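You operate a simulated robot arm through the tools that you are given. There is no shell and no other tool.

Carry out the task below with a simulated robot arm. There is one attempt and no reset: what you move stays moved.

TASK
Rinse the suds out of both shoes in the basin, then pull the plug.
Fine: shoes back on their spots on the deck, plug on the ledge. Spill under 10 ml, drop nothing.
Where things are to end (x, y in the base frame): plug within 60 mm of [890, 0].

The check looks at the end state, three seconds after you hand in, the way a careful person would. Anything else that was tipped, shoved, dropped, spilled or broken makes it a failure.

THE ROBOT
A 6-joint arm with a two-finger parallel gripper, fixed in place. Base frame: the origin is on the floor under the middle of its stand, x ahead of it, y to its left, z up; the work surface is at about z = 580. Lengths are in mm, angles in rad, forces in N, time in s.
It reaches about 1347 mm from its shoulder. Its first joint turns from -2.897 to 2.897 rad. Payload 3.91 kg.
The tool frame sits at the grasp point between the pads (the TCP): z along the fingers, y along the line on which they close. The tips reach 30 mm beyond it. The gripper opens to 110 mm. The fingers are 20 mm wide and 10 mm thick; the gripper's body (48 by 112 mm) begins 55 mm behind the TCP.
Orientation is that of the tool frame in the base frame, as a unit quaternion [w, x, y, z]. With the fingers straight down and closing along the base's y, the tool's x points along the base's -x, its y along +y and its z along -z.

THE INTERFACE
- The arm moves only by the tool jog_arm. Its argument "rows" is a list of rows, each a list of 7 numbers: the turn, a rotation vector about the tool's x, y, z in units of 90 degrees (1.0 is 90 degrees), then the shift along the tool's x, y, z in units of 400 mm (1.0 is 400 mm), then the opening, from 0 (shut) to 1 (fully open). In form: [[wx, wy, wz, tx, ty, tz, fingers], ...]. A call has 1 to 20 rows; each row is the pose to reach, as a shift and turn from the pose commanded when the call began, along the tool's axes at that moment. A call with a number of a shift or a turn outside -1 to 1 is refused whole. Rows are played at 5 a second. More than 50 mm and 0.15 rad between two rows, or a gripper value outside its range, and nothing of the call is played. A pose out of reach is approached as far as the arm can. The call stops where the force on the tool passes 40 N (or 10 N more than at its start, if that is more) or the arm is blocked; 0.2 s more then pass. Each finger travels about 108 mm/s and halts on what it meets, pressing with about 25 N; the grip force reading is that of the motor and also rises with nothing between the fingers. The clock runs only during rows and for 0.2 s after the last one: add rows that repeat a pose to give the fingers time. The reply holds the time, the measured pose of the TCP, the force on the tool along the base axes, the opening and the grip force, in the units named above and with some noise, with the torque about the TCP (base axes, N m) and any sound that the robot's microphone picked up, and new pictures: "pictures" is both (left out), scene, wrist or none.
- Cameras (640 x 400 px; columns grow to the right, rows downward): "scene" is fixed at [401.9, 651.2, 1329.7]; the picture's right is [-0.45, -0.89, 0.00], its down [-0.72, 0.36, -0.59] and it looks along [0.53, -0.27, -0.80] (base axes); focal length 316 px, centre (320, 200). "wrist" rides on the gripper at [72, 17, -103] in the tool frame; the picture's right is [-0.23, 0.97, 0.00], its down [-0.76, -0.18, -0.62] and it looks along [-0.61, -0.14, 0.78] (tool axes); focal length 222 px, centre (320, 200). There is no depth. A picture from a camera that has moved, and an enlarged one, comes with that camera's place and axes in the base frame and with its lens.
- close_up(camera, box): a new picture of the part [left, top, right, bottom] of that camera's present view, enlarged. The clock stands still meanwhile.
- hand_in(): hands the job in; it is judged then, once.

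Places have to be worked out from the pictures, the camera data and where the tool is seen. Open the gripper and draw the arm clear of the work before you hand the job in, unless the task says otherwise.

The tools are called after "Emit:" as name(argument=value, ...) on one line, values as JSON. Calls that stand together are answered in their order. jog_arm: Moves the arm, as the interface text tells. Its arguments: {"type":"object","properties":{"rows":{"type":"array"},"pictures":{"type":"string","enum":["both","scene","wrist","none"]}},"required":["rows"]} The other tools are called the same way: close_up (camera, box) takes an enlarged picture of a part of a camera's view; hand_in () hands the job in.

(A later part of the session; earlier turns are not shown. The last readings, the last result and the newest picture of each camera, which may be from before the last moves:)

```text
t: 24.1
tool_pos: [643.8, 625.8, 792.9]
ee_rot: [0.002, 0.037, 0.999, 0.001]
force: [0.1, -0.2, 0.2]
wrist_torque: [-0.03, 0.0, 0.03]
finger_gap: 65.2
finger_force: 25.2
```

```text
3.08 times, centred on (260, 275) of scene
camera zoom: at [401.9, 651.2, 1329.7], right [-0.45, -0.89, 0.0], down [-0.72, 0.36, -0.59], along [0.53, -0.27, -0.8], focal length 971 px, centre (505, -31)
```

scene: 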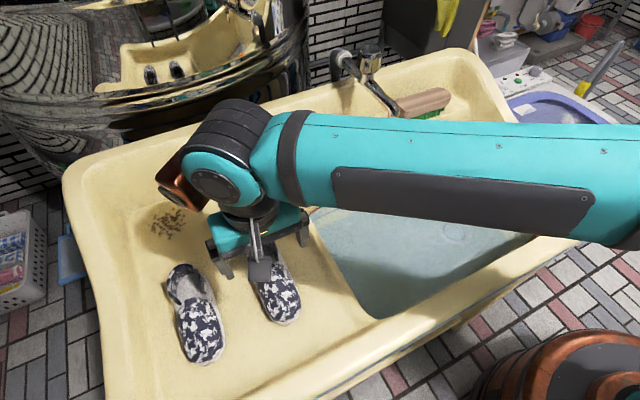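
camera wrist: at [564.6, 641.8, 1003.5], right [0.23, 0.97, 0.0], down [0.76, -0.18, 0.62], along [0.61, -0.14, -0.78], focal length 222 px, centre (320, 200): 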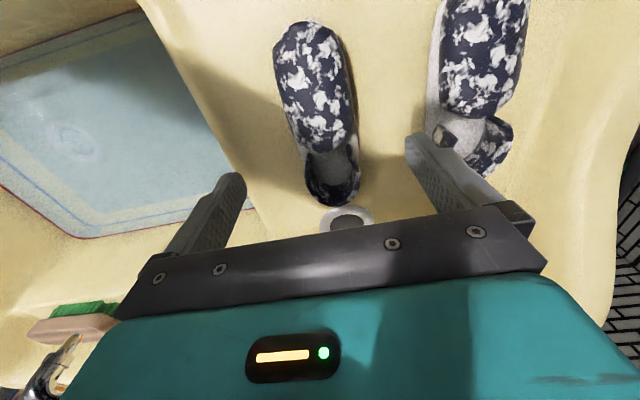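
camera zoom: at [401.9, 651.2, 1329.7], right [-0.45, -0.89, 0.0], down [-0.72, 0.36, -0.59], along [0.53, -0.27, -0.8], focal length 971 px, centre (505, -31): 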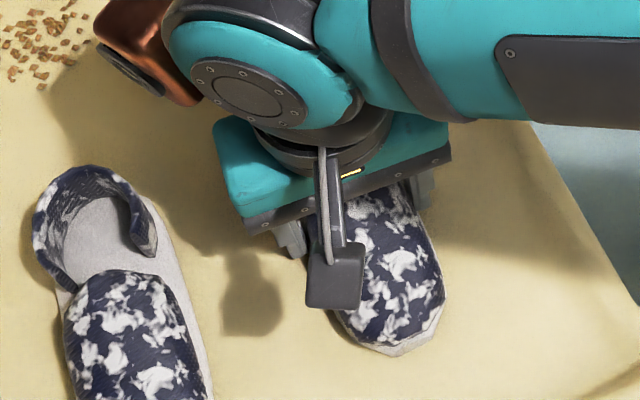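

Gripped at 65 mm with 25 N. I lift straight up 40 mm and check the hold and weight.

Emit:
jog_arm(rows=[[0, 0, 0, 0, 0, -0.03, 0], [0, 0, 0, 0, 0, -0.06, 0], [0, 0, 0, 0, 0, -0.1, 0], [0, 0, 0, 0, 0, -0.1, 0]], pictures="none")

Emit:
close_up(camera="wrist", box=[160, 0, 480, 220])

Emit:
close_up(camera="scene", box=[180, 190, 340, 340])

```text
t: 25.1
tool_pos: [642.9, 625.9, 832.2]
ee_rot: [0.003, 0.038, 0.999, 0.002]
force: [0.1, 0.4, -3.1]
wrist_torque: [-0.01, 0.0, -0.02]
finger_gap: 65.0
finger_force: 25.0
```

```text
1.82 times, centred on (320, 110) of wrist
camera zoom: at [571.5, 648.3, 936.6], right [0.3, 0.95, 0.0], down [0.74, -0.24, 0.63], along [0.6, -0.18, -0.78], focal length 404 px, centre (320, 364)
```

zoom: 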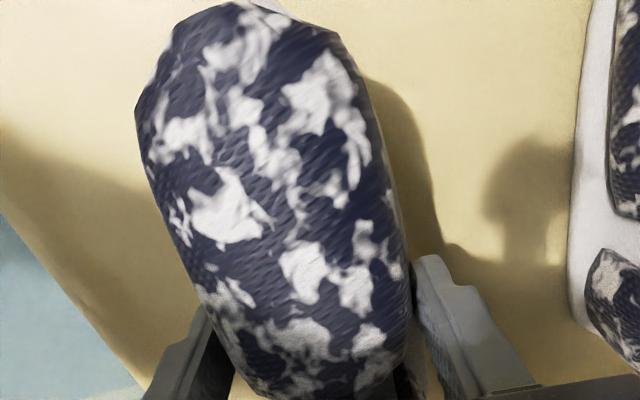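

```text
2.67 times, centred on (260, 265) of scene
camera zoom: at [401.9, 651.2, 1329.7], right [-0.45, -0.89, 0.0], down [-0.72, 0.36, -0.59], along [0.53, -0.27, -0.8], focal length 841 px, centre (480, 27)
```

zoom: 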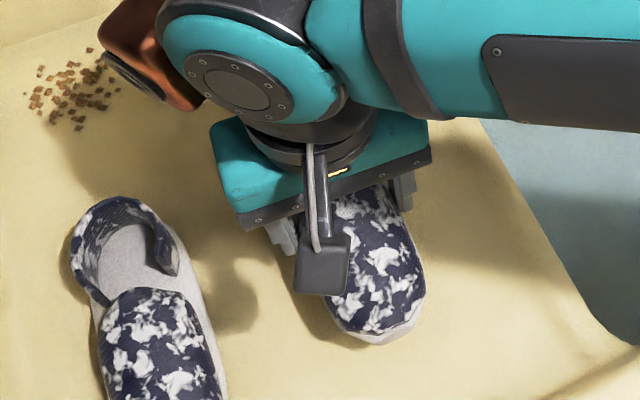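

The shoe is held firmly (about 0.3 kg, balanced). I raise it a little more and carry it over the basin at (634,300).

Emit:
jog_arm(rows=[[0, 0, 0, 0, 0, -0.05, 0], [0, 0, 0, 0, 0, -0.1, 0], [0, 0, 0, -0.005, -0.1, -0.1, 0], [0, 0, 0, -0.01, -0.2, -0.1, 0], [0, 0, 0, -0.015, -0.3, -0.1, 0], [0, 0, 0, -0.02, -0.4, -0.1, 0], [0, 0, 0, -0.025, -0.5, -0.1, 0], [0, 0, 0, -0.03, -0.6, -0.1, 0], [0, 0, 0, -0.035, -0.7, -0.1, 0], [0, 0, 0, -0.0395, -0.814, -0.1, 0], [0, 0, 0, -0.0395, -0.814, -0.1, 0]], pictures="both")

```text
t: 27.5
tool_pos: [635.9, 298.3, 872.3]
ee_rot: [0.002, 0.037, 0.999, 0.002]
force: [-0.5, 0.3, -2.1]
wrist_torque: [0.01, 0.02, -0.02]
finger_gap: 64.7
finger_force: 24.9
camera wrist: at [564.1, 321.2, 976.5], right [0.3, 0.95, 0.0], down [0.74, -0.24, 0.63], along [0.6, -0.18, -0.78], focal length 222 px, centre (320, 200)
```

scene: 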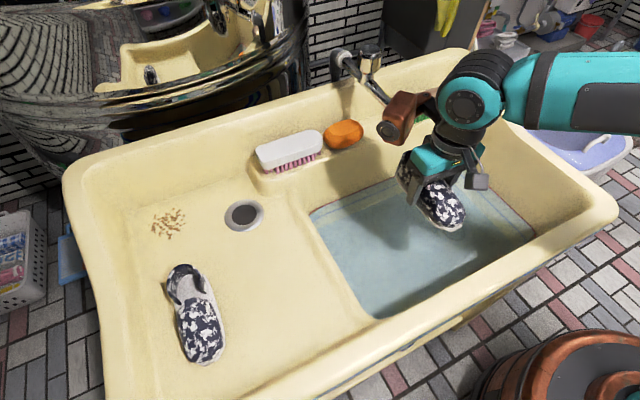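
wrist: 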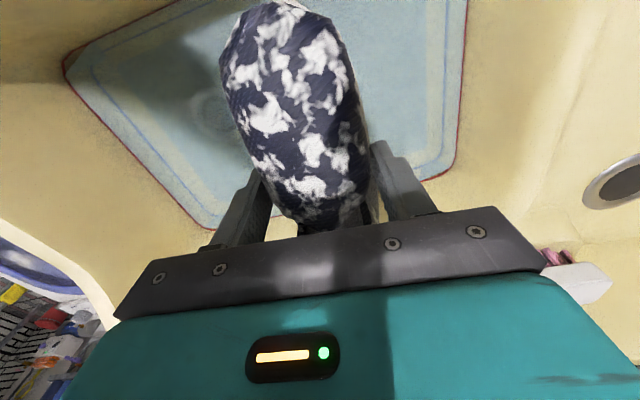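

The spout tip triangulates to about (778,299,905). I lower the shoe at (630,285), a column already tested free, slowly into the water until it is just submerged (TCP≈623).

Emit:
jog_arm(rows=[[0, 0, 0, 0.0125, -0.0335, 0.05, 0], [0, 0, 0, 0.0125, -0.0335, 0.15, 0], [0, 0, 0, 0.0125, -0.0335, 0.25, 0], [0, 0, 0, 0.0125, -0.0335, 0.35, 0], [0, 0, 0, 0.0125, -0.0335, 0.42, 0], [0, 0, 0, 0.0125, -0.0335, 0.46, 0], [0, 0, 0, 0.0125, -0.0335, 0.49, 0], [0, 0, 0, 0.0125, -0.0335, 0.52, 0], [0, 0, 0, 0.0125, -0.0335, 0.55, 0], [0, 0, 0, 0.0125, -0.0335, 0.58, 0], [0, 0, 0, 0.0125, -0.0335, 0.605, 0], [0, 0, 0, 0.0125, -0.0335, 0.6225, 0], [0, 0, 0, 0.0125, -0.0335, 0.6225, 0]], pictures="both")

Emit:
close_up(camera="wrist", box=[160, 0, 480, 220])

Emit:
close_up(camera="scene", box=[350, 150, 510, 270])

```text
t: 30.3
tool_pos: [630.0, 287.6, 622.7]
ee_rot: [0.001, 0.038, 0.999, 0.002]
force: [-0.1, 0.6, -3.3]
wrist_torque: [0.04, 0.0, -0.02]
finger_gap: 64.7
finger_force: 25.0
camera wrist: at [558.5, 309.6, 726.8], right [0.3, 0.95, 0.0], down [0.74, -0.24, 0.63], along [0.6, -0.18, -0.78], focal length 222 px, centre (320, 200)
```

scene: 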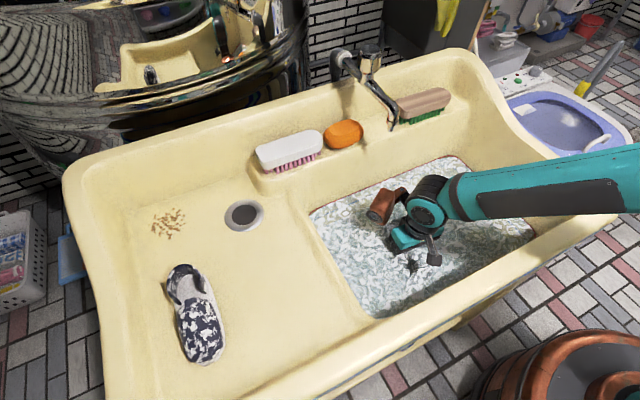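
wrist: 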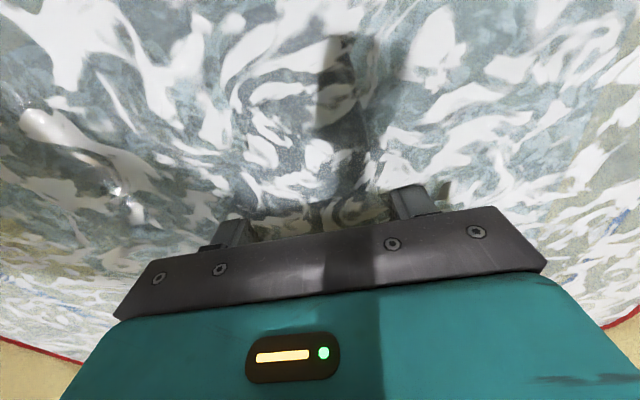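

```text
1.82 times, centred on (320, 110) of wrist
camera zoom: at [558.5, 309.6, 726.8], right [0.3, 0.95, 0.0], down [0.74, -0.24, 0.63], along [0.6, -0.18, -0.78], focal length 404 px, centre (320, 364)
```

zoom: 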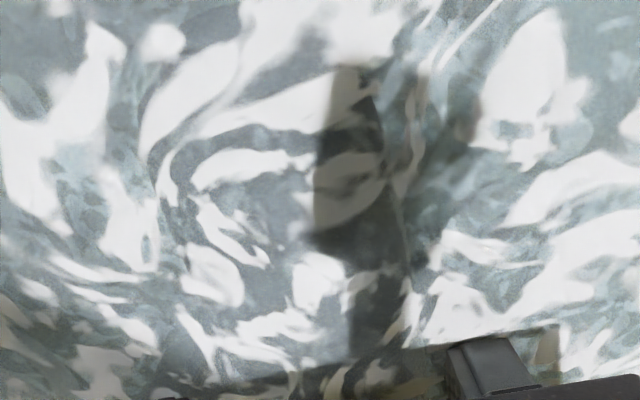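

```text
3.33 times, centred on (430, 210) of scene
camera zoom: at [401.9, 651.2, 1329.7], right [-0.45, -0.89, 0.0], down [-0.72, 0.36, -0.59], along [0.53, -0.27, -0.8], focal length 1052 px, centre (-47, 167)
```

zoom: 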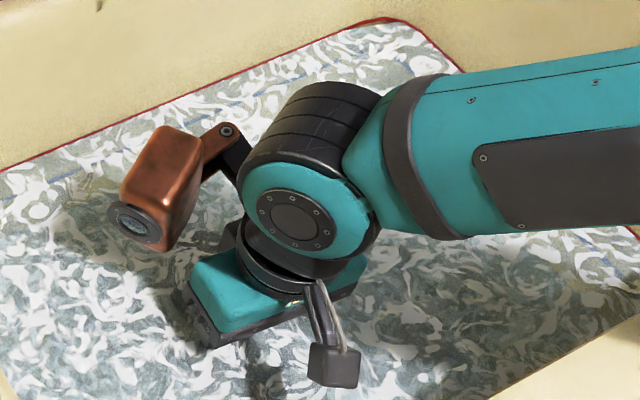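

Suds are washing out – the water is foaming. I swish the shoe gently under water, keeping clear of plug and walls.

Emit:
jog_arm(rows=[[0, 0, 0, 0, -0.04, 0, 0], [0, 0, 0, 0, -0.09, 0, 0], [0, 0, 0, 0, -0.14, 0, 0], [0, 0, 0, 0, -0.1, 0, 0], [0, 0, 0, 0, -0.05, 0, 0], [0, 0, 0, 0, 0, 0, 0], [0, 0, 0, 0, 0.04, 0, 0], [0, 0, 0, 0, 0, 0, 0], [0, 0, 0, 0, -0.05, 0, 0], [0, 0, 0, 0, -0.1, 0, 0], [0, 0, 0, 0, -0.14, 0, 0], [0, 0, 0, 0, -0.1, 0, 0], [0, 0, 0, 0, -0.05, 0, 0], [0, 0, 0, 0, 0, 0, 0], [0, 0, 0, 0, 0, -0.04, 0], [0, 0, 0, 0, 0, -0.08, 0], [0, 0, 0, 0, 0, -0.04, 0], [0, 0, 0, 0, 0, 0, 0], [0, 0, 0, 0, 0, 0, 0]], pictures="both")

```text
t: 34.3
tool_pos: [629.4, 287.4, 623.2]
ee_rot: [0.002, 0.038, 0.999, 0.001]
force: [-0.7, -0.4, -3.0]
wrist_torque: [0.02, 0.02, 0.01]
finger_gap: 64.4
finger_force: 24.9
camera wrist: at [558.5, 310.1, 726.4], right [0.3, 0.95, 0.0], down [0.74, -0.24, 0.63], along [0.6, -0.18, -0.78], focal length 222 px, centre (320, 200)
```

scene: 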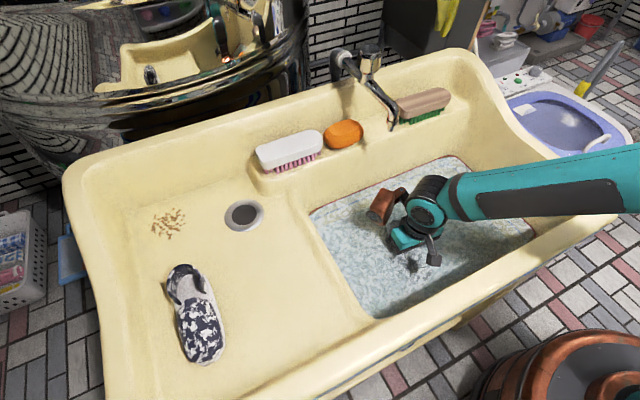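
wrist: 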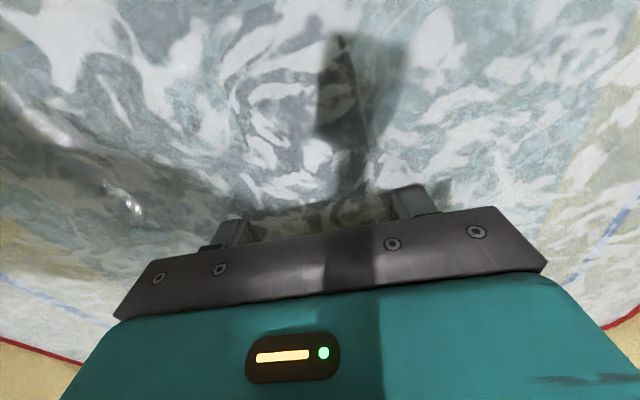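

The foam is fading. I do one more round of swishing, with some bobbing, and watch whether more suds come out.

Emit:
jog_arm(rows=[[0, 0, 0, 0.01, -0.05, 0, 0], [0, 0, 0, 0.01, -0.1, -0.03, 0], [0, 0, 0, -0.01, -0.14, -0.06, 0], [0, 0, 0, -0.01, -0.1, -0.03, 0], [0, 0, 0, 0.01, -0.05, 0, 0], [0, 0, 0, 0.01, 0, 0, 0], [0, 0, 0, -0.01, 0.05, -0.03, 0], [0, 0, 0, -0.01, 0, -0.06, 0], [0, 0, 0, 0, -0.05, -0.03, 0], [0, 0, 0, 0, -0.1, 0, 0], [0, 0, 0, 0, -0.14, 0, 0], [0, 0, 0, 0, -0.1, 0, 0], [0, 0, 0, 0, -0.05, -0.05, 0], [0, 0, 0, 0, 0, -0.1, 0], [0, 0, 0, 0, 0, -0.05, 0], [0, 0, 0, 0, 0, 0, 0], [0, 0, 0, 0, 0, 0, 0], [0, 0, 0, 0, 0, 0, 0], [0, 0, 0, 0, 0, 0, 0]], pictures="both")

```text
t: 38.3
tool_pos: [627.8, 287.9, 623.7]
ee_rot: [0.003, 0.038, 0.999, 0.001]
force: [0.1, -0.2, -3.4]
wrist_torque: [0.01, -0.02, 0.0]
finger_gap: 64.4
finger_force: 25.8
camera wrist: at [556.5, 310.0, 726.5], right [0.3, 0.95, 0.0], down [0.74, -0.24, 0.63], along [0.6, -0.18, -0.78], focal length 222 px, centre (320, 200)
```

scene: 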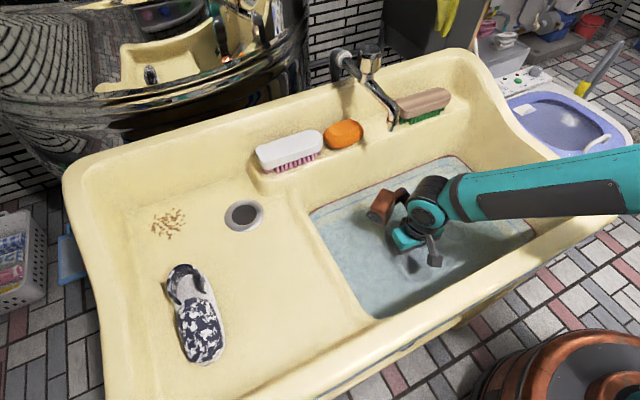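
wrist: 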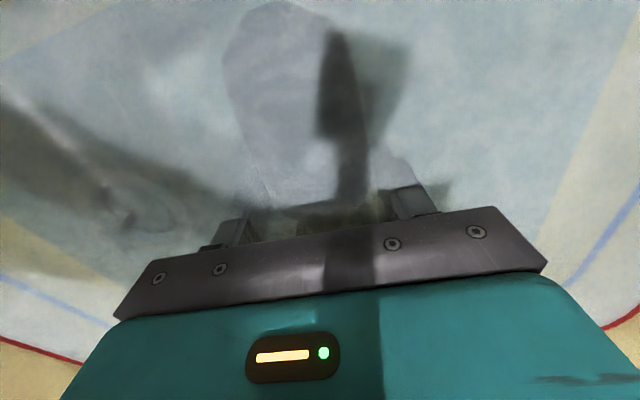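

The water has cleared and no more foam appears. I lift the shoe out slowly and hold it just above the water to drain.

Emit:
jog_arm(rows=[[0, 0, 0, 0, 0, -0.03, 0], [0, 0, 0, 0, 0, -0.06, 0], [0, 0, 0, 0, 0, -0.1, 0], [0, 0, 0, 0, 0, -0.15, 0], [0, 0, 0, 0, 0, -0.2, 0], [0, 0, 0, 0, 0, -0.25, 0], [0, 0, 0, 0, 0, -0.3, 0], [0, 0, 0, 0, 0, -0.3, 0]], pictures="both")

Emit:
close_up(camera="wrist", box=[160, 0, 480, 220])

Emit:
close_up(camera="scene", box=[350, 150, 510, 270])

```text
t: 40.1
tool_pos: [628.0, 286.4, 743.8]
ee_rot: [0.002, 0.038, 0.999, 0.001]
force: [0.7, 0.2, -2.5]
wrist_torque: [-0.02, 0.02, 0.02]
finger_gap: 64.4
finger_force: 25.0
camera wrist: at [557.7, 310.0, 847.8], right [0.3, 0.95, 0.0], down [0.74, -0.24, 0.63], along [0.6, -0.18, -0.78], focal length 222 px, centre (320, 200)
```

scene: 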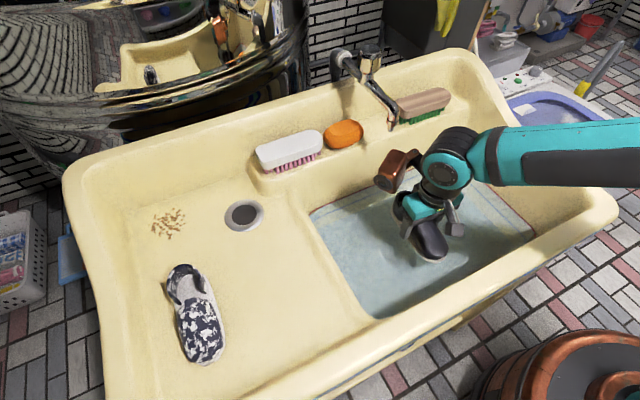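
wrist: 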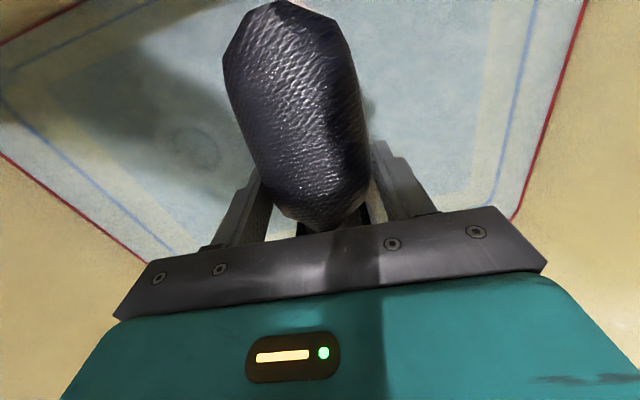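

```text
1.82 times, centred on (320, 110) of wrist
camera zoom: at [557.7, 310.0, 847.8], right [0.3, 0.95, 0.0], down [0.74, -0.24, 0.63], along [0.6, -0.18, -0.78], focal length 404 px, centre (320, 364)
```

zoom: 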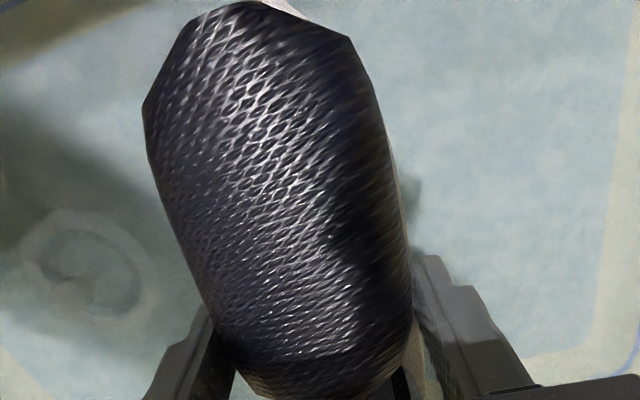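

```text
3.33 times, centred on (430, 210) of scene
camera zoom: at [401.9, 651.2, 1329.7], right [-0.45, -0.89, 0.0], down [-0.72, 0.36, -0.59], along [0.53, -0.27, -0.8], focal length 1052 px, centre (-47, 167)
```

zoom: 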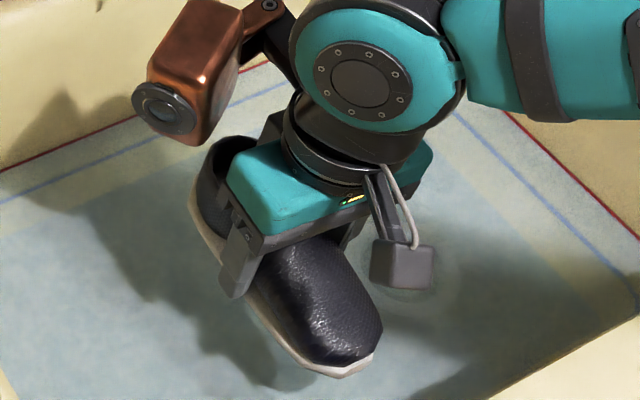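

The white flecks were the suds – the shoe is now plain dark, wet and clean. I roll it about 50° over the water to pour out what it holds, wait, and bring it level again.

Emit:
jog_arm(rows=[[-0.08, 0, 0, 0, 0, -0.02, 0], [-0.16, 0, 0, 0, 0, -0.03, 0], [-0.24, 0, 0, 0, 0, -0.03, 0], [-0.32, 0, 0, 0, 0, -0.03, 0], [-0.4, 0, 0, 0, 0, -0.03, 0], [-0.48, 0, 0, 0, 0, -0.03, 0], [-0.55, 0, 0, 0, 0, -0.03, 0], [-0.55, 0, 0, 0, 0, -0.03, 0], [-0.55, 0, 0, 0, 0, -0.03, 0], [-0.55, 0, 0, 0, 0, -0.03, 0], [-0.55, 0, 0, 0, 0, -0.03, 0], [-0.55, 0, 0, 0, 0, -0.03, 0]], pictures="both")

```text
t: 42.7
tool_pos: [628.2, 288.2, 754.5]
ee_rot: [0.018, 0.033, 0.907, 0.42]
force: [0.9, -0.3, -2.3]
wrist_torque: [-0.05, 0.02, -0.03]
finger_gap: 64.2
finger_force: 25.0
camera wrist: at [551.4, 225.7, 834.5], right [0.27, 0.61, 0.74], down [0.71, -0.65, 0.27], along [0.65, 0.46, -0.61], focal length 222 px, centre (320, 200)
```

scene: 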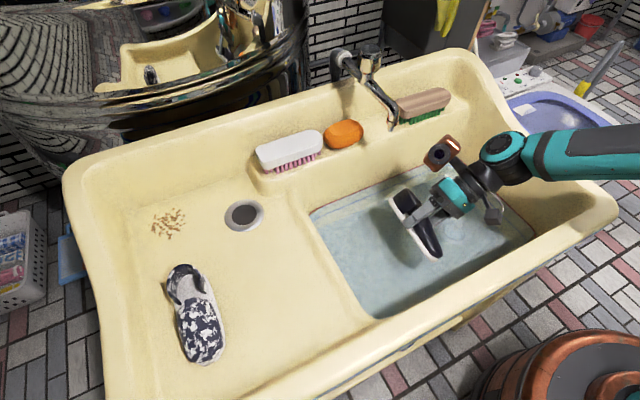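
wrist: 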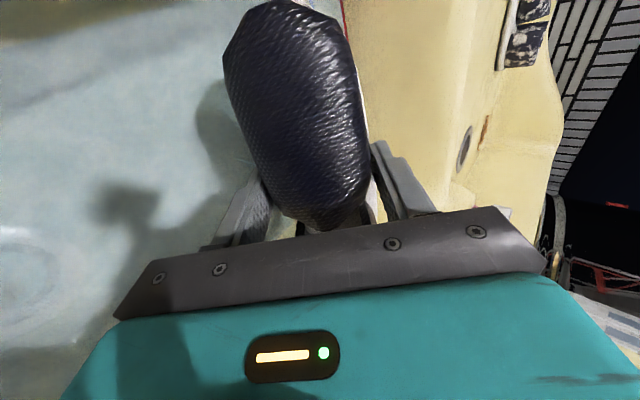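

Emit:
close_up(camera="scene", box=[370, 160, 490, 270])

```text
3.64 times, centred on (430, 215) of scene
camera zoom: at [401.9, 651.2, 1329.7], right [-0.45, -0.89, 0.0], down [-0.72, 0.36, -0.59], along [0.53, -0.27, -0.8], focal length 1147 px, centre (-80, 146)
```

zoom: 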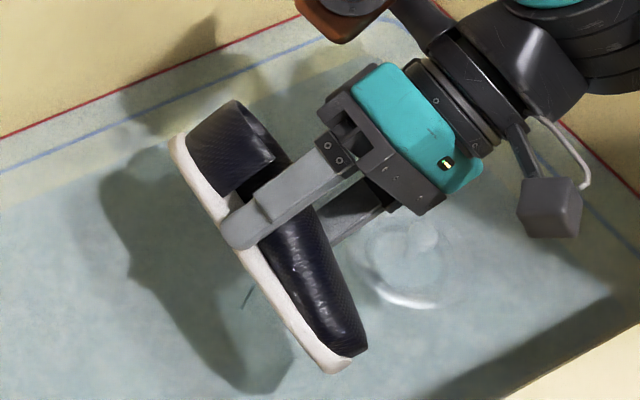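

A drop is visible falling from the shoe, so I keep it tilted over the basin and wait.

Emit:
jog_arm(rows=[[0, 0, 0, 0, 0, 0, 0], [0, 0, 0, 0, 0, 0, 0], [0, 0, 0, 0, 0, 0, 0], [0, 0, 0, 0, 0, 0, 0], [0, 0, 0, 0, 0, 0, 0], [0, 0, 0, 0, 0, 0, 0], [0, 0, 0, 0, 0, 0, 0], [0, 0, 0, 0, 0, 0, 0], [0, 0, 0, 0, 0, 0, 0], [0, 0, 0, 0, 0, 0, 0], [0, 0, 0, 0, 0, 0, 0], [0, 0, 0, 0, 0, 0, 0], [0, 0, 0, 0, 0, 0, 0], [0, 0, 0, 0, 0, 0, 0], [0, 0, 0, 0, 0, 0, 0], [0, 0, 0, 0, 0, 0, 0], [0, 0, 0, 0, 0, 0, 0], [0, 0, 0, 0, 0, 0, 0], [0, 0, 0, 0, 0, 0, 0], [0, 0, 0, 0, 0, 0, 0]], pictures="none")

Emit:
close_up(camera="scene", box=[370, 160, 490, 270])

```text
t: 46.9
tool_pos: [629.4, 287.8, 754.7]
ee_rot: [0.018, 0.033, 0.907, 0.42]
force: [-0.4, 0.6, -2.7]
wrist_torque: [-0.08, -0.01, -0.02]
finger_gap: 63.8
finger_force: 25.1
```

```text
3.64 times, centred on (430, 215) of scene
camera zoom: at [401.9, 651.2, 1329.7], right [-0.45, -0.89, 0.0], down [-0.72, 0.36, -0.59], along [0.53, -0.27, -0.8], focal length 1147 px, centre (-80, 146)
```

zoom: 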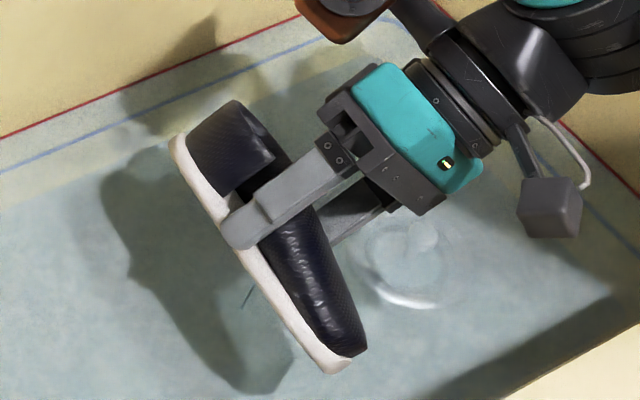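

Emit:
jog_arm(rows=[[0, 0, 0, 0, 0, 0, 0], [0, 0, 0, 0, 0, 0, 0], [0, 0, 0, 0, 0, 0, 0], [0, 0, 0, 0, 0, 0, 0], [0, 0, 0, 0, 0, 0, 0], [0, 0, 0, 0, 0, 0, 0], [0, 0, 0, 0, 0, 0, 0], [0, 0, 0, 0, 0, 0, 0], [0, 0, 0, 0, 0, 0, 0], [0, 0, 0, 0, 0, 0, 0], [0, 0, 0, 0, 0, 0, 0], [0, 0, 0, 0, 0, 0, 0], [0, 0, 0, 0, 0, 0, 0], [0, 0, 0, 0, 0, 0, 0], [0, 0, 0, 0, 0, 0, 0], [0, 0, 0, 0, 0, 0, 0], [0, 0, 0, 0, 0, 0, 0], [0, 0, 0, 0, 0, 0, 0], [0, 0, 0, 0, 0, 0, 0], [0, 0, 0, 0, 0, 0, 0]], pictures="none")

Emit:
close_up(camera="scene", box=[380, 190, 440, 260])

```text
t: 51.1
tool_pos: [628.8, 287.8, 754.2]
ee_rot: [0.018, 0.033, 0.907, 0.419]
force: [-0.7, 1.5, -2.7]
wrist_torque: [-0.06, -0.03, 0.0]
finger_gap: 63.4
finger_force: 24.8
```

```text
5.71 times, centred on (410, 225) of scene
camera zoom: at [401.9, 651.2, 1329.7], right [-0.45, -0.89, 0.0], down [-0.72, 0.36, -0.59], along [0.53, -0.27, -0.8], focal length 1803 px, centre (-194, 57)
```

zoom: 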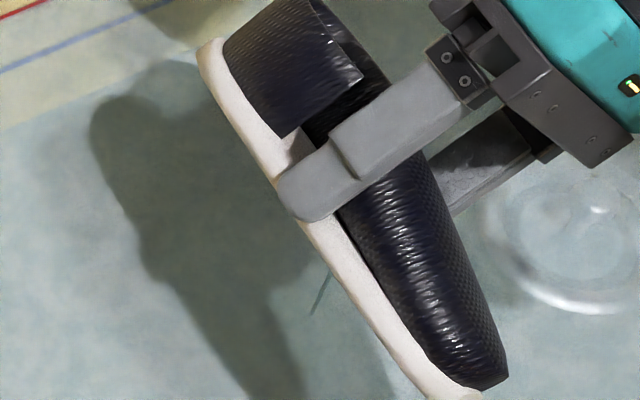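

A thin drip is still visible; I keep holding over the basin.

Emit:
jog_arm(rows=[[0, 0, 0, 0, 0, 0, 0], [0, 0, 0, 0, 0, 0, 0], [0, 0, 0, 0, 0, 0, 0], [0, 0, 0, 0, 0, 0, 0], [0, 0, 0, 0, 0, 0, 0], [0, 0, 0, 0, 0, 0, 0], [0, 0, 0, 0, 0, 0, 0], [0, 0, 0, 0, 0, 0, 0], [0, 0, 0, 0, 0, 0, 0], [0, 0, 0, 0, 0, 0, 0], [0, 0, 0, 0, 0, 0, 0], [0, 0, 0, 0, 0, 0, 0], [0, 0, 0, 0, 0, 0, 0], [0, 0, 0, 0, 0, 0, 0], [0, 0, 0, 0, 0, 0, 0], [0, 0, 0, 0, 0, 0, 0], [0, 0, 0, 0, 0, 0, 0], [0, 0, 0, 0, 0, 0, 0], [0, 0, 0, 0, 0, 0, 0], [0, 0, 0, 0, 0, 0, 0]], pictures="none")

Emit:
close_up(camera="scene", box=[380, 190, 440, 260])

Emit:
close_up(camera="wrist", box=[160, 0, 480, 220])

```text
t: 55.3
tool_pos: [628.8, 287.3, 755.0]
ee_rot: [0.018, 0.033, 0.907, 0.42]
force: [0.4, 0.4, -2.6]
wrist_torque: [-0.02, 0.02, 0.02]
finger_gap: 63.9
finger_force: 25.0
```

```text
5.71 times, centred on (410, 225) of scene
camera zoom: at [401.9, 651.2, 1329.7], right [-0.45, -0.89, 0.0], down [-0.72, 0.36, -0.59], along [0.53, -0.27, -0.8], focal length 1803 px, centre (-194, 57)
```

zoom: 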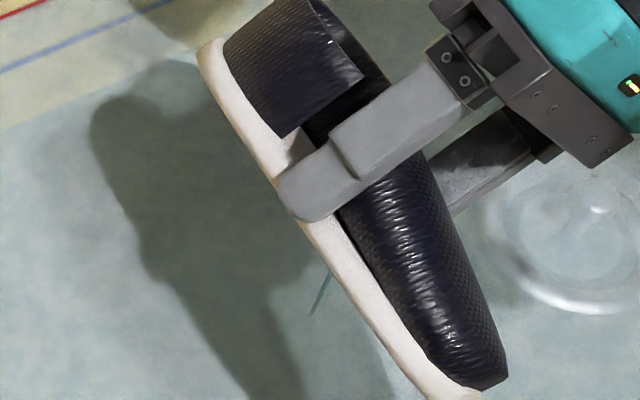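

```text
1.82 times, centred on (320, 110) of wrist
camera zoom: at [551.4, 225.8, 834.5], right [0.27, 0.61, 0.74], down [0.71, -0.65, 0.27], along [0.65, 0.46, -0.61], focal length 404 px, centre (320, 364)
```

zoom: 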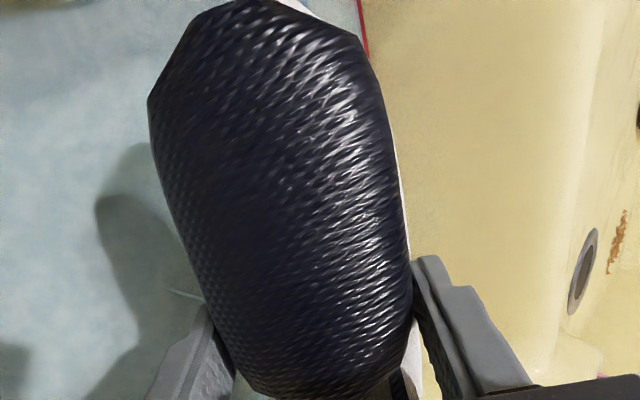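

Still a fine drip below the shoe. I keep waiting, adding a gentle shake to help it drain.

Emit:
jog_arm(rows=[[0, 0, 0, 0, 0, -0.02, 0], [0, 0, 0, 0, 0, 0.02, 0], [0, 0, 0, 0, 0, -0.02, 0], [0, 0, 0, 0, 0, 0.02, 0], [0, 0, 0, 0, 0, -0.02, 0], [0, 0, 0, 0, 0, 0.02, 0], [0, 0, 0, 0, 0, 0, 0], [0, 0, 0, 0, 0, 0, 0], [0, 0, 0, 0, 0, 0, 0], [0, 0, 0, 0, 0, 0, 0], [0, 0, 0, 0, 0, 0, 0], [0, 0, 0, 0, 0, 0, 0], [0, 0, 0, 0, 0, 0, 0], [0, 0, 0, 0, 0, 0, 0], [0, 0, 0, 0, 0, 0, 0], [0, 0, 0, 0, 0, 0, 0], [0, 0, 0, 0, 0, 0, 0], [0, 0, 0, 0, 0, 0, 0], [0, 0, 0, 0, 0, 0, 0], [0, 0, 0, 0, 0, 0, 0]], pictures="none")

Emit:
close_up(camera="wrist", box=[200, 100, 300, 180])

Emit:
close_up(camera="scene", box=[390, 200, 430, 240])

```text
t: 59.5
tool_pos: [628.4, 286.1, 755.3]
ee_rot: [0.018, 0.033, 0.907, 0.42]
force: [-0.2, -0.7, -3.0]
wrist_torque: [0.0, 0.0, 0.0]
finger_gap: 63.7
finger_force: 24.9
```

```text
5.00 times, centred on (250, 140) of wrist
camera zoom: at [551.4, 225.0, 834.0], right [0.27, 0.61, 0.74], down [0.71, -0.65, 0.27], along [0.65, 0.46, -0.61], focal length 1111 px, centre (670, 500)
```

zoom: 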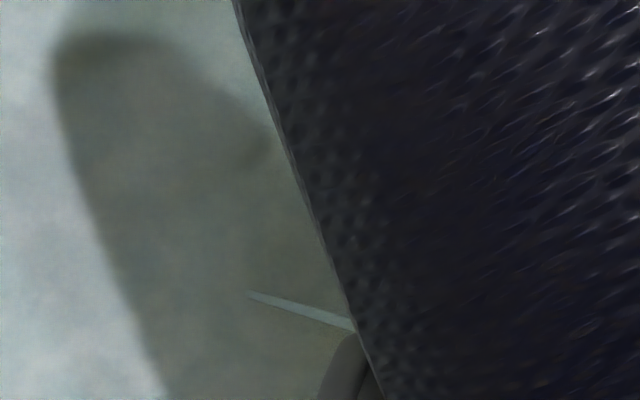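

```text
10.00 times, centred on (410, 220) of scene
camera zoom: at [401.9, 651.2, 1329.7], right [-0.45, -0.89, 0.0], down [-0.72, 0.36, -0.59], along [0.53, -0.27, -0.8], focal length 3155 px, centre (-580, 0)
```

zoom: 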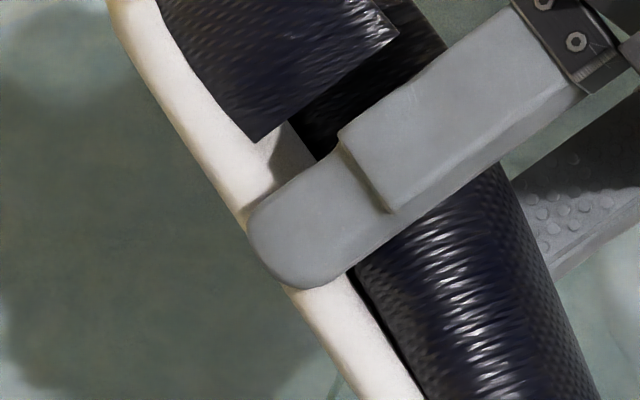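

Emit:
jog_arm(rows=[[0, 0, 0, 0, 0, 0, 0], [0, 0, 0, 0, 0, 0, 0], [0, 0, 0, 0, 0, 0, 0], [0, 0, 0, 0, 0, 0, 0], [0, 0, 0, 0, 0, 0, 0], [0, 0, 0, 0, 0, 0, 0], [0, 0, 0, 0, 0, 0, 0], [0, 0, 0, 0, 0, 0, 0], [0, 0, 0, 0, 0, 0, 0], [0, 0, 0, 0, 0, 0, 0], [0, 0, 0, 0, 0, 0, 0], [0, 0, 0, 0, 0, 0, 0], [0, 0, 0, 0, 0, 0, 0], [0, 0, 0, 0, 0, 0, 0], [0, 0, 0, 0, 0, 0, 0], [0, 0, 0, 0, 0, 0, 0], [0, 0, 0, 0, 0, 0, 0], [0, 0, 0, 0, 0, 0, 0], [0, 0, 0, 0, 0, 0, 0], [0, 0, 0, 0, 0, 0, 0]], pictures="none")

Emit:
close_up(camera="wrist", box=[200, 100, 300, 180])

```text
t: 63.7
tool_pos: [628.4, 286.6, 754.1]
ee_rot: [0.019, 0.033, 0.907, 0.419]
force: [0.4, -0.2, -2.4]
wrist_torque: [-0.02, -0.02, -0.02]
finger_gap: 64.0
finger_force: 25.0
```

```text
5.00 times, centred on (250, 140) of wrist
camera zoom: at [551.4, 225.0, 834.0], right [0.27, 0.61, 0.74], down [0.71, -0.65, 0.27], along [0.65, 0.46, -0.61], focal length 1111 px, centre (670, 500)
```

zoom: 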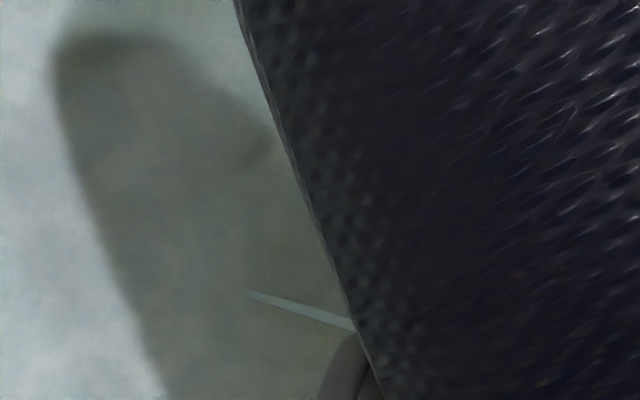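

Emit:
close_up(camera="wrist", box=[235, 150, 265, 170])

Emit:
jog_arm(rows=[[0, 0, 0, 0, 0, 0, 0], [0, 0, 0, 0, 0, 0, 0], [0, 0, 0, 0, 0, 0, 0], [0, 0, 0, 0, 0, 0, 0], [0, 0, 0, 0, 0, 0, 0], [0, 0, 0, 0, 0, 0, 0], [0, 0, 0, 0, 0, 0, 0], [0, 0, 0, 0, 0, 0, 0], [0, 0, 0, 0, 0, 0, 0], [0, 0, 0, 0, 0, 0, 0], [0, 0, 0, 0, 0, 0, 0], [0, 0, 0, 0, 0, 0, 0], [0, 0, 0, 0, 0, 0, 0], [0, 0, 0, 0, 0, 0, 0], [0, 0, 0, 0, 0, 0, 0], [0, 0, 0, 0, 0, 0, 0], [0, 0, 0, 0, 0, 0, 0], [0, 0, 0, 0, 0, 0, 0], [0, 0, 0, 0, 0, 0, 0], [0, 0, 0, 0, 0, 0, 0]], pictures="none")

Emit:
close_up(camera="wrist", box=[235, 150, 265, 170])

```text
16.00 times, centred on (250, 160) of wrist
camera zoom: at [551.4, 225.0, 834.0], right [0.27, 0.61, 0.74], down [0.71, -0.65, 0.27], along [0.65, 0.46, -0.61], focal length 3554 px, centre (1440, 840)
```

zoom: 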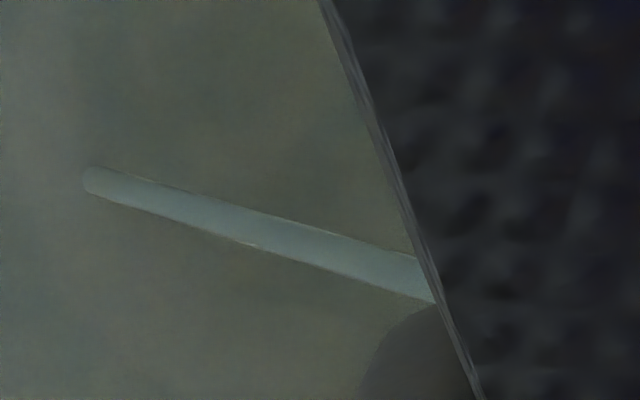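

```text
t: 67.9
tool_pos: [628.7, 286.9, 754.4]
ee_rot: [0.018, 0.033, 0.907, 0.42]
force: [-0.7, 0.4, -2.2]
wrist_torque: [-0.08, -0.01, 0.04]
finger_gap: 63.6
finger_force: 24.7
```

```text
16.00 times, centred on (250, 160) of wrist
camera zoom: at [551.4, 225.0, 834.0], right [0.27, 0.61, 0.74], down [0.71, -0.65, 0.27], along [0.65, 0.46, -0.61], focal length 3554 px, centre (1440, 840)
```

zoom: 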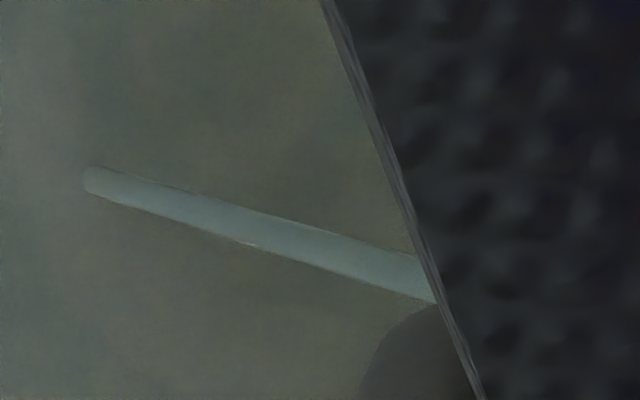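

The drip thread is unchanged in this tilt. I bring the shoe level and tilt it the other way slightly to see whether it drains differently.

Emit:
jog_arm(rows=[[0.08, 0, 0, 0, 0, 0, 0], [0.16, 0, 0, 0, 0, 0, 0], [0.24, 0, 0, 0, 0, 0, 0], [0.32, 0, 0, 0, 0, 0, 0], [0.4, 0, 0, 0, 0, 0, 0], [0.48, 0, 0, 0, 0, 0, 0], [0.55, 0, 0, 0, 0, 0, 0], [0.55, 0, 0, 0, 0, 0, 0], [0.55, 0, 0, 0, 0, 0, 0], [0.55, 0, 0, 0, 0, 0, 0]], pictures="none")

Emit:
close_up(camera="wrist", box=[160, 0, 480, 220])

Emit:
close_up(camera="scene", box=[370, 160, 490, 280])

```text
t: 70.1
tool_pos: [629.0, 287.5, 755.1]
ee_rot: [0.003, 0.037, 0.999, 0.001]
force: [-0.7, 0.3, -2.4]
wrist_torque: [0.02, -0.01, 0.03]
finger_gap: 63.8
finger_force: 24.6
```

```text
1.82 times, centred on (320, 110) of wrist
camera zoom: at [557.5, 309.6, 858.4], right [0.3, 0.95, 0.0], down [0.74, -0.24, 0.63], along [0.6, -0.18, -0.78], focal length 404 px, centre (320, 364)
```

zoom: 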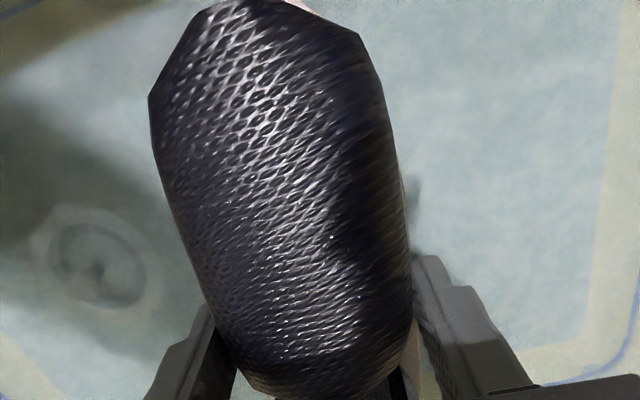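

```text
3.33 times, centred on (430, 220) of scene
camera zoom: at [401.9, 651.2, 1329.7], right [-0.45, -0.89, 0.0], down [-0.72, 0.36, -0.59], along [0.53, -0.27, -0.8], focal length 1052 px, centre (-47, 133)
```

zoom: 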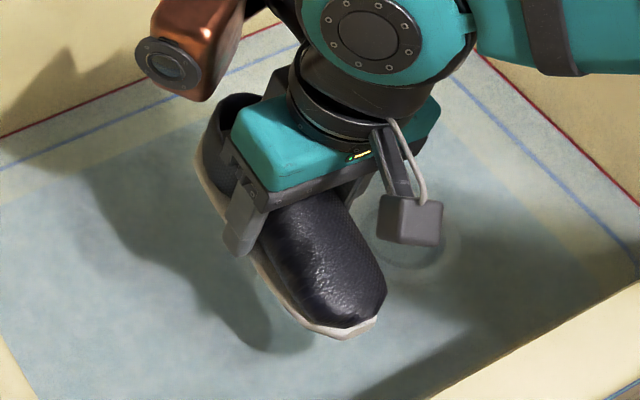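

From above I can't see under the shoe when level, so I raise it straight up over the basin to check from the scene camera whether it still drips.

Emit:
jog_arm(rows=[[0, 0, 0, 0, 0, -0.08, 0], [0, 0, 0, 0, 0, -0.16, 0], [0, 0, 0, 0, 0, -0.24, 0], [0, 0, 0, 0, 0, -0.32, 0], [0, 0, 0, 0, 0, -0.32, 0], [0, 0, 0, 0, 0, -0.32, 0], [0, 0, 0, 0, 0, -0.32, 0], [0, 0, 0, 0, 0, -0.32, 0], [0, 0, 0, 0, 0, -0.32, 0], [0, 0, 0, 0, 0, -0.32, 0], [0, 0, 0, 0, 0, -0.32, 0], [0, 0, 0, 0, 0, -0.32, 0]], pictures="none")

Emit:
close_up(camera="scene", box=[370, 140, 490, 260])

Emit:
close_up(camera="wrist", box=[160, 0, 480, 220])

```text
t: 72.7
tool_pos: [628.1, 286.7, 882.8]
ee_rot: [0.002, 0.037, 0.999, 0.003]
force: [0.0, -0.6, -3.3]
wrist_torque: [0.02, -0.01, -0.02]
finger_gap: 63.7
finger_force: 24.6
```

```text
3.33 times, centred on (430, 200) of scene
camera zoom: at [401.9, 651.2, 1329.7], right [-0.45, -0.89, 0.0], down [-0.72, 0.36, -0.59], along [0.53, -0.27, -0.8], focal length 1052 px, centre (-47, 200)
```

zoom: 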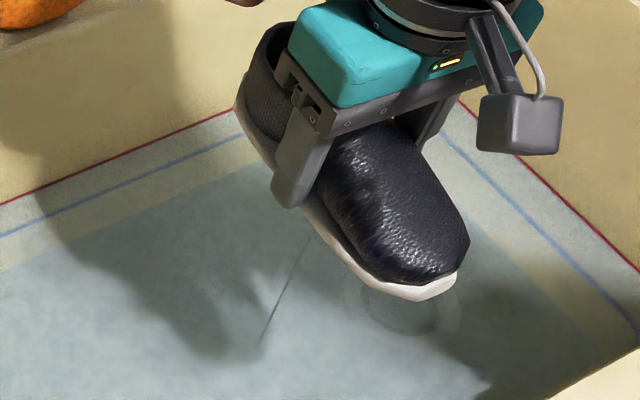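

```text
1.82 times, centred on (320, 110) of wrist
camera zoom: at [556.8, 309.5, 987.3], right [0.3, 0.95, 0.0], down [0.74, -0.24, 0.63], along [0.6, -0.18, -0.78], focal length 404 px, centre (320, 364)
```

zoom: 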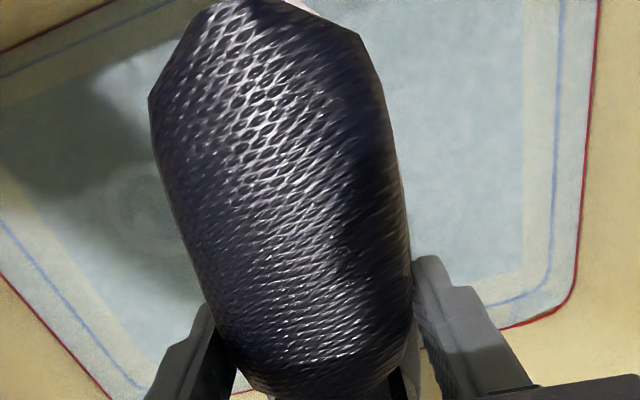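

It is still dripping a thin stream into the basin. I hold it here and wait.

Emit:
jog_arm(rows=[[0, 0, 0, 0, 0, 0, 0], [0, 0, 0, 0, 0, 0, 0], [0, 0, 0, 0, 0, 0, 0], [0, 0, 0, 0, 0, 0, 0], [0, 0, 0, 0, 0, 0, 0], [0, 0, 0, 0, 0, 0, 0], [0, 0, 0, 0, 0, 0, 0], [0, 0, 0, 0, 0, 0, 0], [0, 0, 0, 0, 0, 0, 0], [0, 0, 0, 0, 0, 0, 0], [0, 0, 0, 0, 0, 0, 0], [0, 0, 0, 0, 0, 0, 0], [0, 0, 0, 0, 0, 0, 0], [0, 0, 0, 0, 0, 0, 0], [0, 0, 0, 0, 0, 0, 0], [0, 0, 0, 0, 0, 0, 0], [0, 0, 0, 0, 0, 0, 0], [0, 0, 0, 0, 0, 0, 0], [0, 0, 0, 0, 0, 0, 0], [0, 0, 0, 0, 0, 0, 0]], pictures="none")

Emit:
close_up(camera="scene", box=[370, 140, 490, 260])

```text
t: 76.9
tool_pos: [628.6, 286.4, 883.4]
ee_rot: [0.003, 0.038, 0.999, 0.002]
force: [0.7, -1.1, -2.1]
wrist_torque: [0.01, 0.01, -0.01]
finger_gap: 64.0
finger_force: 24.5
```

```text
3.33 times, centred on (430, 200) of scene
camera zoom: at [401.9, 651.2, 1329.7], right [-0.45, -0.89, 0.0], down [-0.72, 0.36, -0.59], along [0.53, -0.27, -0.8], focal length 1052 px, centre (-47, 200)
```

zoom: 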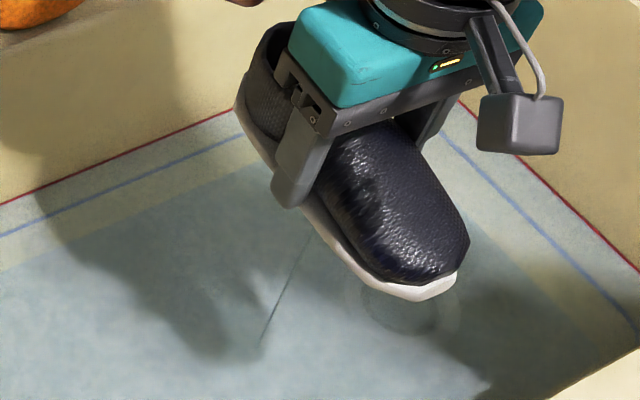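

Emit:
jog_arm(rows=[[0, 0, 0, 0, 0, 0, 0], [0, 0, 0, 0, 0, 0, 0], [0, 0, 0, 0, 0, 0, 0], [0, 0, 0, 0, 0, 0, 0], [0, 0, 0, 0, 0, 0, 0], [0, 0, 0, 0, 0, 0, 0], [0, 0, 0, 0, 0, 0, 0], [0, 0, 0, 0, 0, 0, 0], [0, 0, 0, 0, 0, 0, 0], [0, 0, 0, 0, 0, 0, 0], [0, 0, 0, 0, 0, 0, 0], [0, 0, 0, 0, 0, 0, 0], [0, 0, 0, 0, 0, 0, 0], [0, 0, 0, 0, 0, 0, 0], [0, 0, 0, 0, 0, 0, 0], [0, 0, 0, 0, 0, 0, 0], [0, 0, 0, 0, 0, 0, 0], [0, 0, 0, 0, 0, 0, 0], [0, 0, 0, 0, 0, 0, 0], [0, 0, 0, 0, 0, 0, 0]], pictures="none")

Emit:
jog_arm(rows=[[0, 0, 0, 0, 0, 0, 0], [0, 0, 0, 0, 0, 0, 0], [0, 0, 0, 0, 0, 0, 0], [0, 0, 0, 0, 0, 0, 0], [0, 0, 0, 0, 0, 0, 0], [0, 0, 0, 0, 0, 0, 0], [0, 0, 0, 0, 0, 0, 0], [0, 0, 0, 0, 0, 0, 0], [0, 0, 0, 0, 0, 0, 0], [0, 0, 0, 0, 0, 0, 0], [0, 0, 0, 0, 0, 0, 0], [0, 0, 0, 0, 0, 0, 0], [0, 0, 0, 0, 0, 0, 0], [0, 0, 0, 0, 0, 0, 0], [0, 0, 0, 0, 0, 0, 0], [0, 0, 0, 0, 0, 0, 0], [0, 0, 0, 0, 0, 0, 0], [0, 0, 0, 0, 0, 0, 0], [0, 0, 0, 0, 0, 0, 0], [0, 0, 0, 0, 0, 0, 0]], pictures="none")

Emit:
close_up(camera="scene", box=[370, 140, 490, 260])

```text
t: 81.1
tool_pos: [628.5, 287.7, 882.7]
ee_rot: [0.002, 0.037, 0.999, 0.001]
force: [-0.5, 0.1, -2.3]
wrist_torque: [0.0, -0.05, 0.01]
finger_gap: 63.8
finger_force: 25.0
```

```text
t: 85.3
tool_pos: [628.2, 286.9, 883.6]
ee_rot: [0.004, 0.037, 0.999, 0.002]
force: [-0.1, -1.0, -2.3]
wrist_torque: [0.02, 0.01, -0.03]
finger_gap: 63.6
finger_force: 25.4
```

```text
3.33 times, centred on (430, 200) of scene
camera zoom: at [401.9, 651.2, 1329.7], right [-0.45, -0.89, 0.0], down [-0.72, 0.36, -0.59], along [0.53, -0.27, -0.8], focal length 1052 px, centre (-47, 200)
```

zoom: 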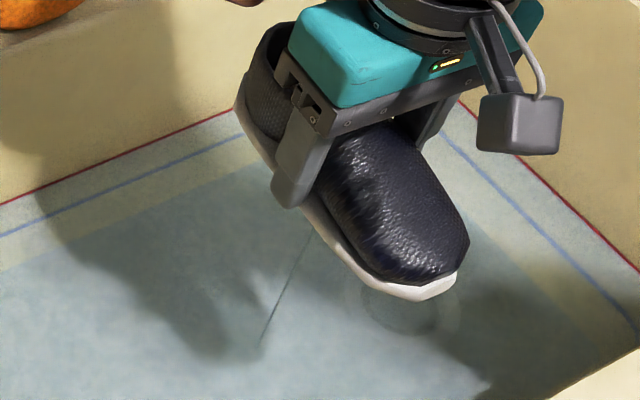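

Still dripping after 45 s, so it holds water. I raise it a bit and roll it to 90° over the basin to empty it properly.

Emit:
jog_arm(rows=[[0, 0, 0, 0, 0, -0.05, 0], [-0.08, 0, 0, 0, 0, -0.1, 0], [-0.16, 0, 0, 0, 0, -0.12, 0], [-0.24, 0, 0, 0, 0, -0.12, 0], [-0.32, 0, 0, 0, 0, -0.12, 0], [-0.4, 0, 0, 0, 0, -0.12, 0], [-0.48, 0, 0, 0, 0, -0.12, 0], [-0.56, 0, 0, 0, 0, -0.12, 0], [-0.64, 0, 0, 0, 0, -0.12, 0], [-0.72, 0, 0, 0, 0, -0.12, 0], [-0.72, 0, 0, 0, 0, -0.12, 0], [-0.72, 0, 0, 0, 0, -0.12, 0]], pictures="both")

Emit:
close_up(camera="scene", box=[360, 120, 500, 260])

```text
t: 87.9
tool_pos: [628.2, 287.8, 930.5]
ee_rot: [0.022, 0.031, 0.842, 0.538]
force: [-0.3, -0.3, -3.1]
wrist_torque: [-0.04, -0.03, -0.01]
finger_gap: 63.4
finger_force: 25.2
camera wrist: at [549.7, 206.2, 990.0], right [0.25, 0.39, 0.88], down [0.71, -0.7, 0.1], along [0.66, 0.6, -0.46], focal length 222 px, centre (320, 200)
```

scene: 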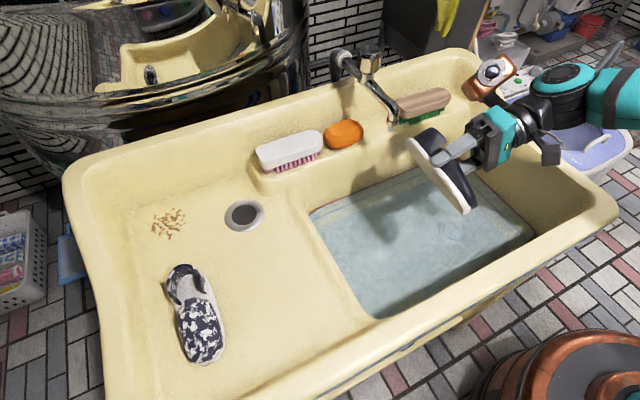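
wrist: 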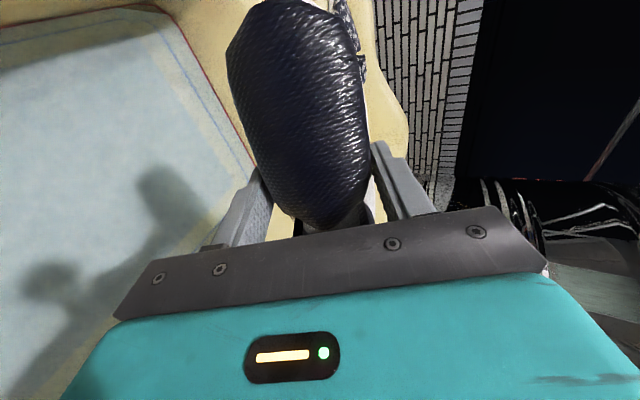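

```text
2.86 times, centred on (430, 190) of scene
camera zoom: at [401.9, 651.2, 1329.7], right [-0.45, -0.89, 0.0], down [-0.72, 0.36, -0.59], along [0.53, -0.27, -0.8], focal length 901 px, centre (6, 229)
```

zoom: 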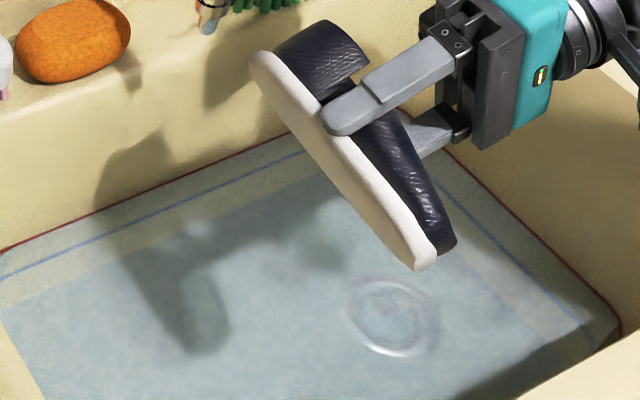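

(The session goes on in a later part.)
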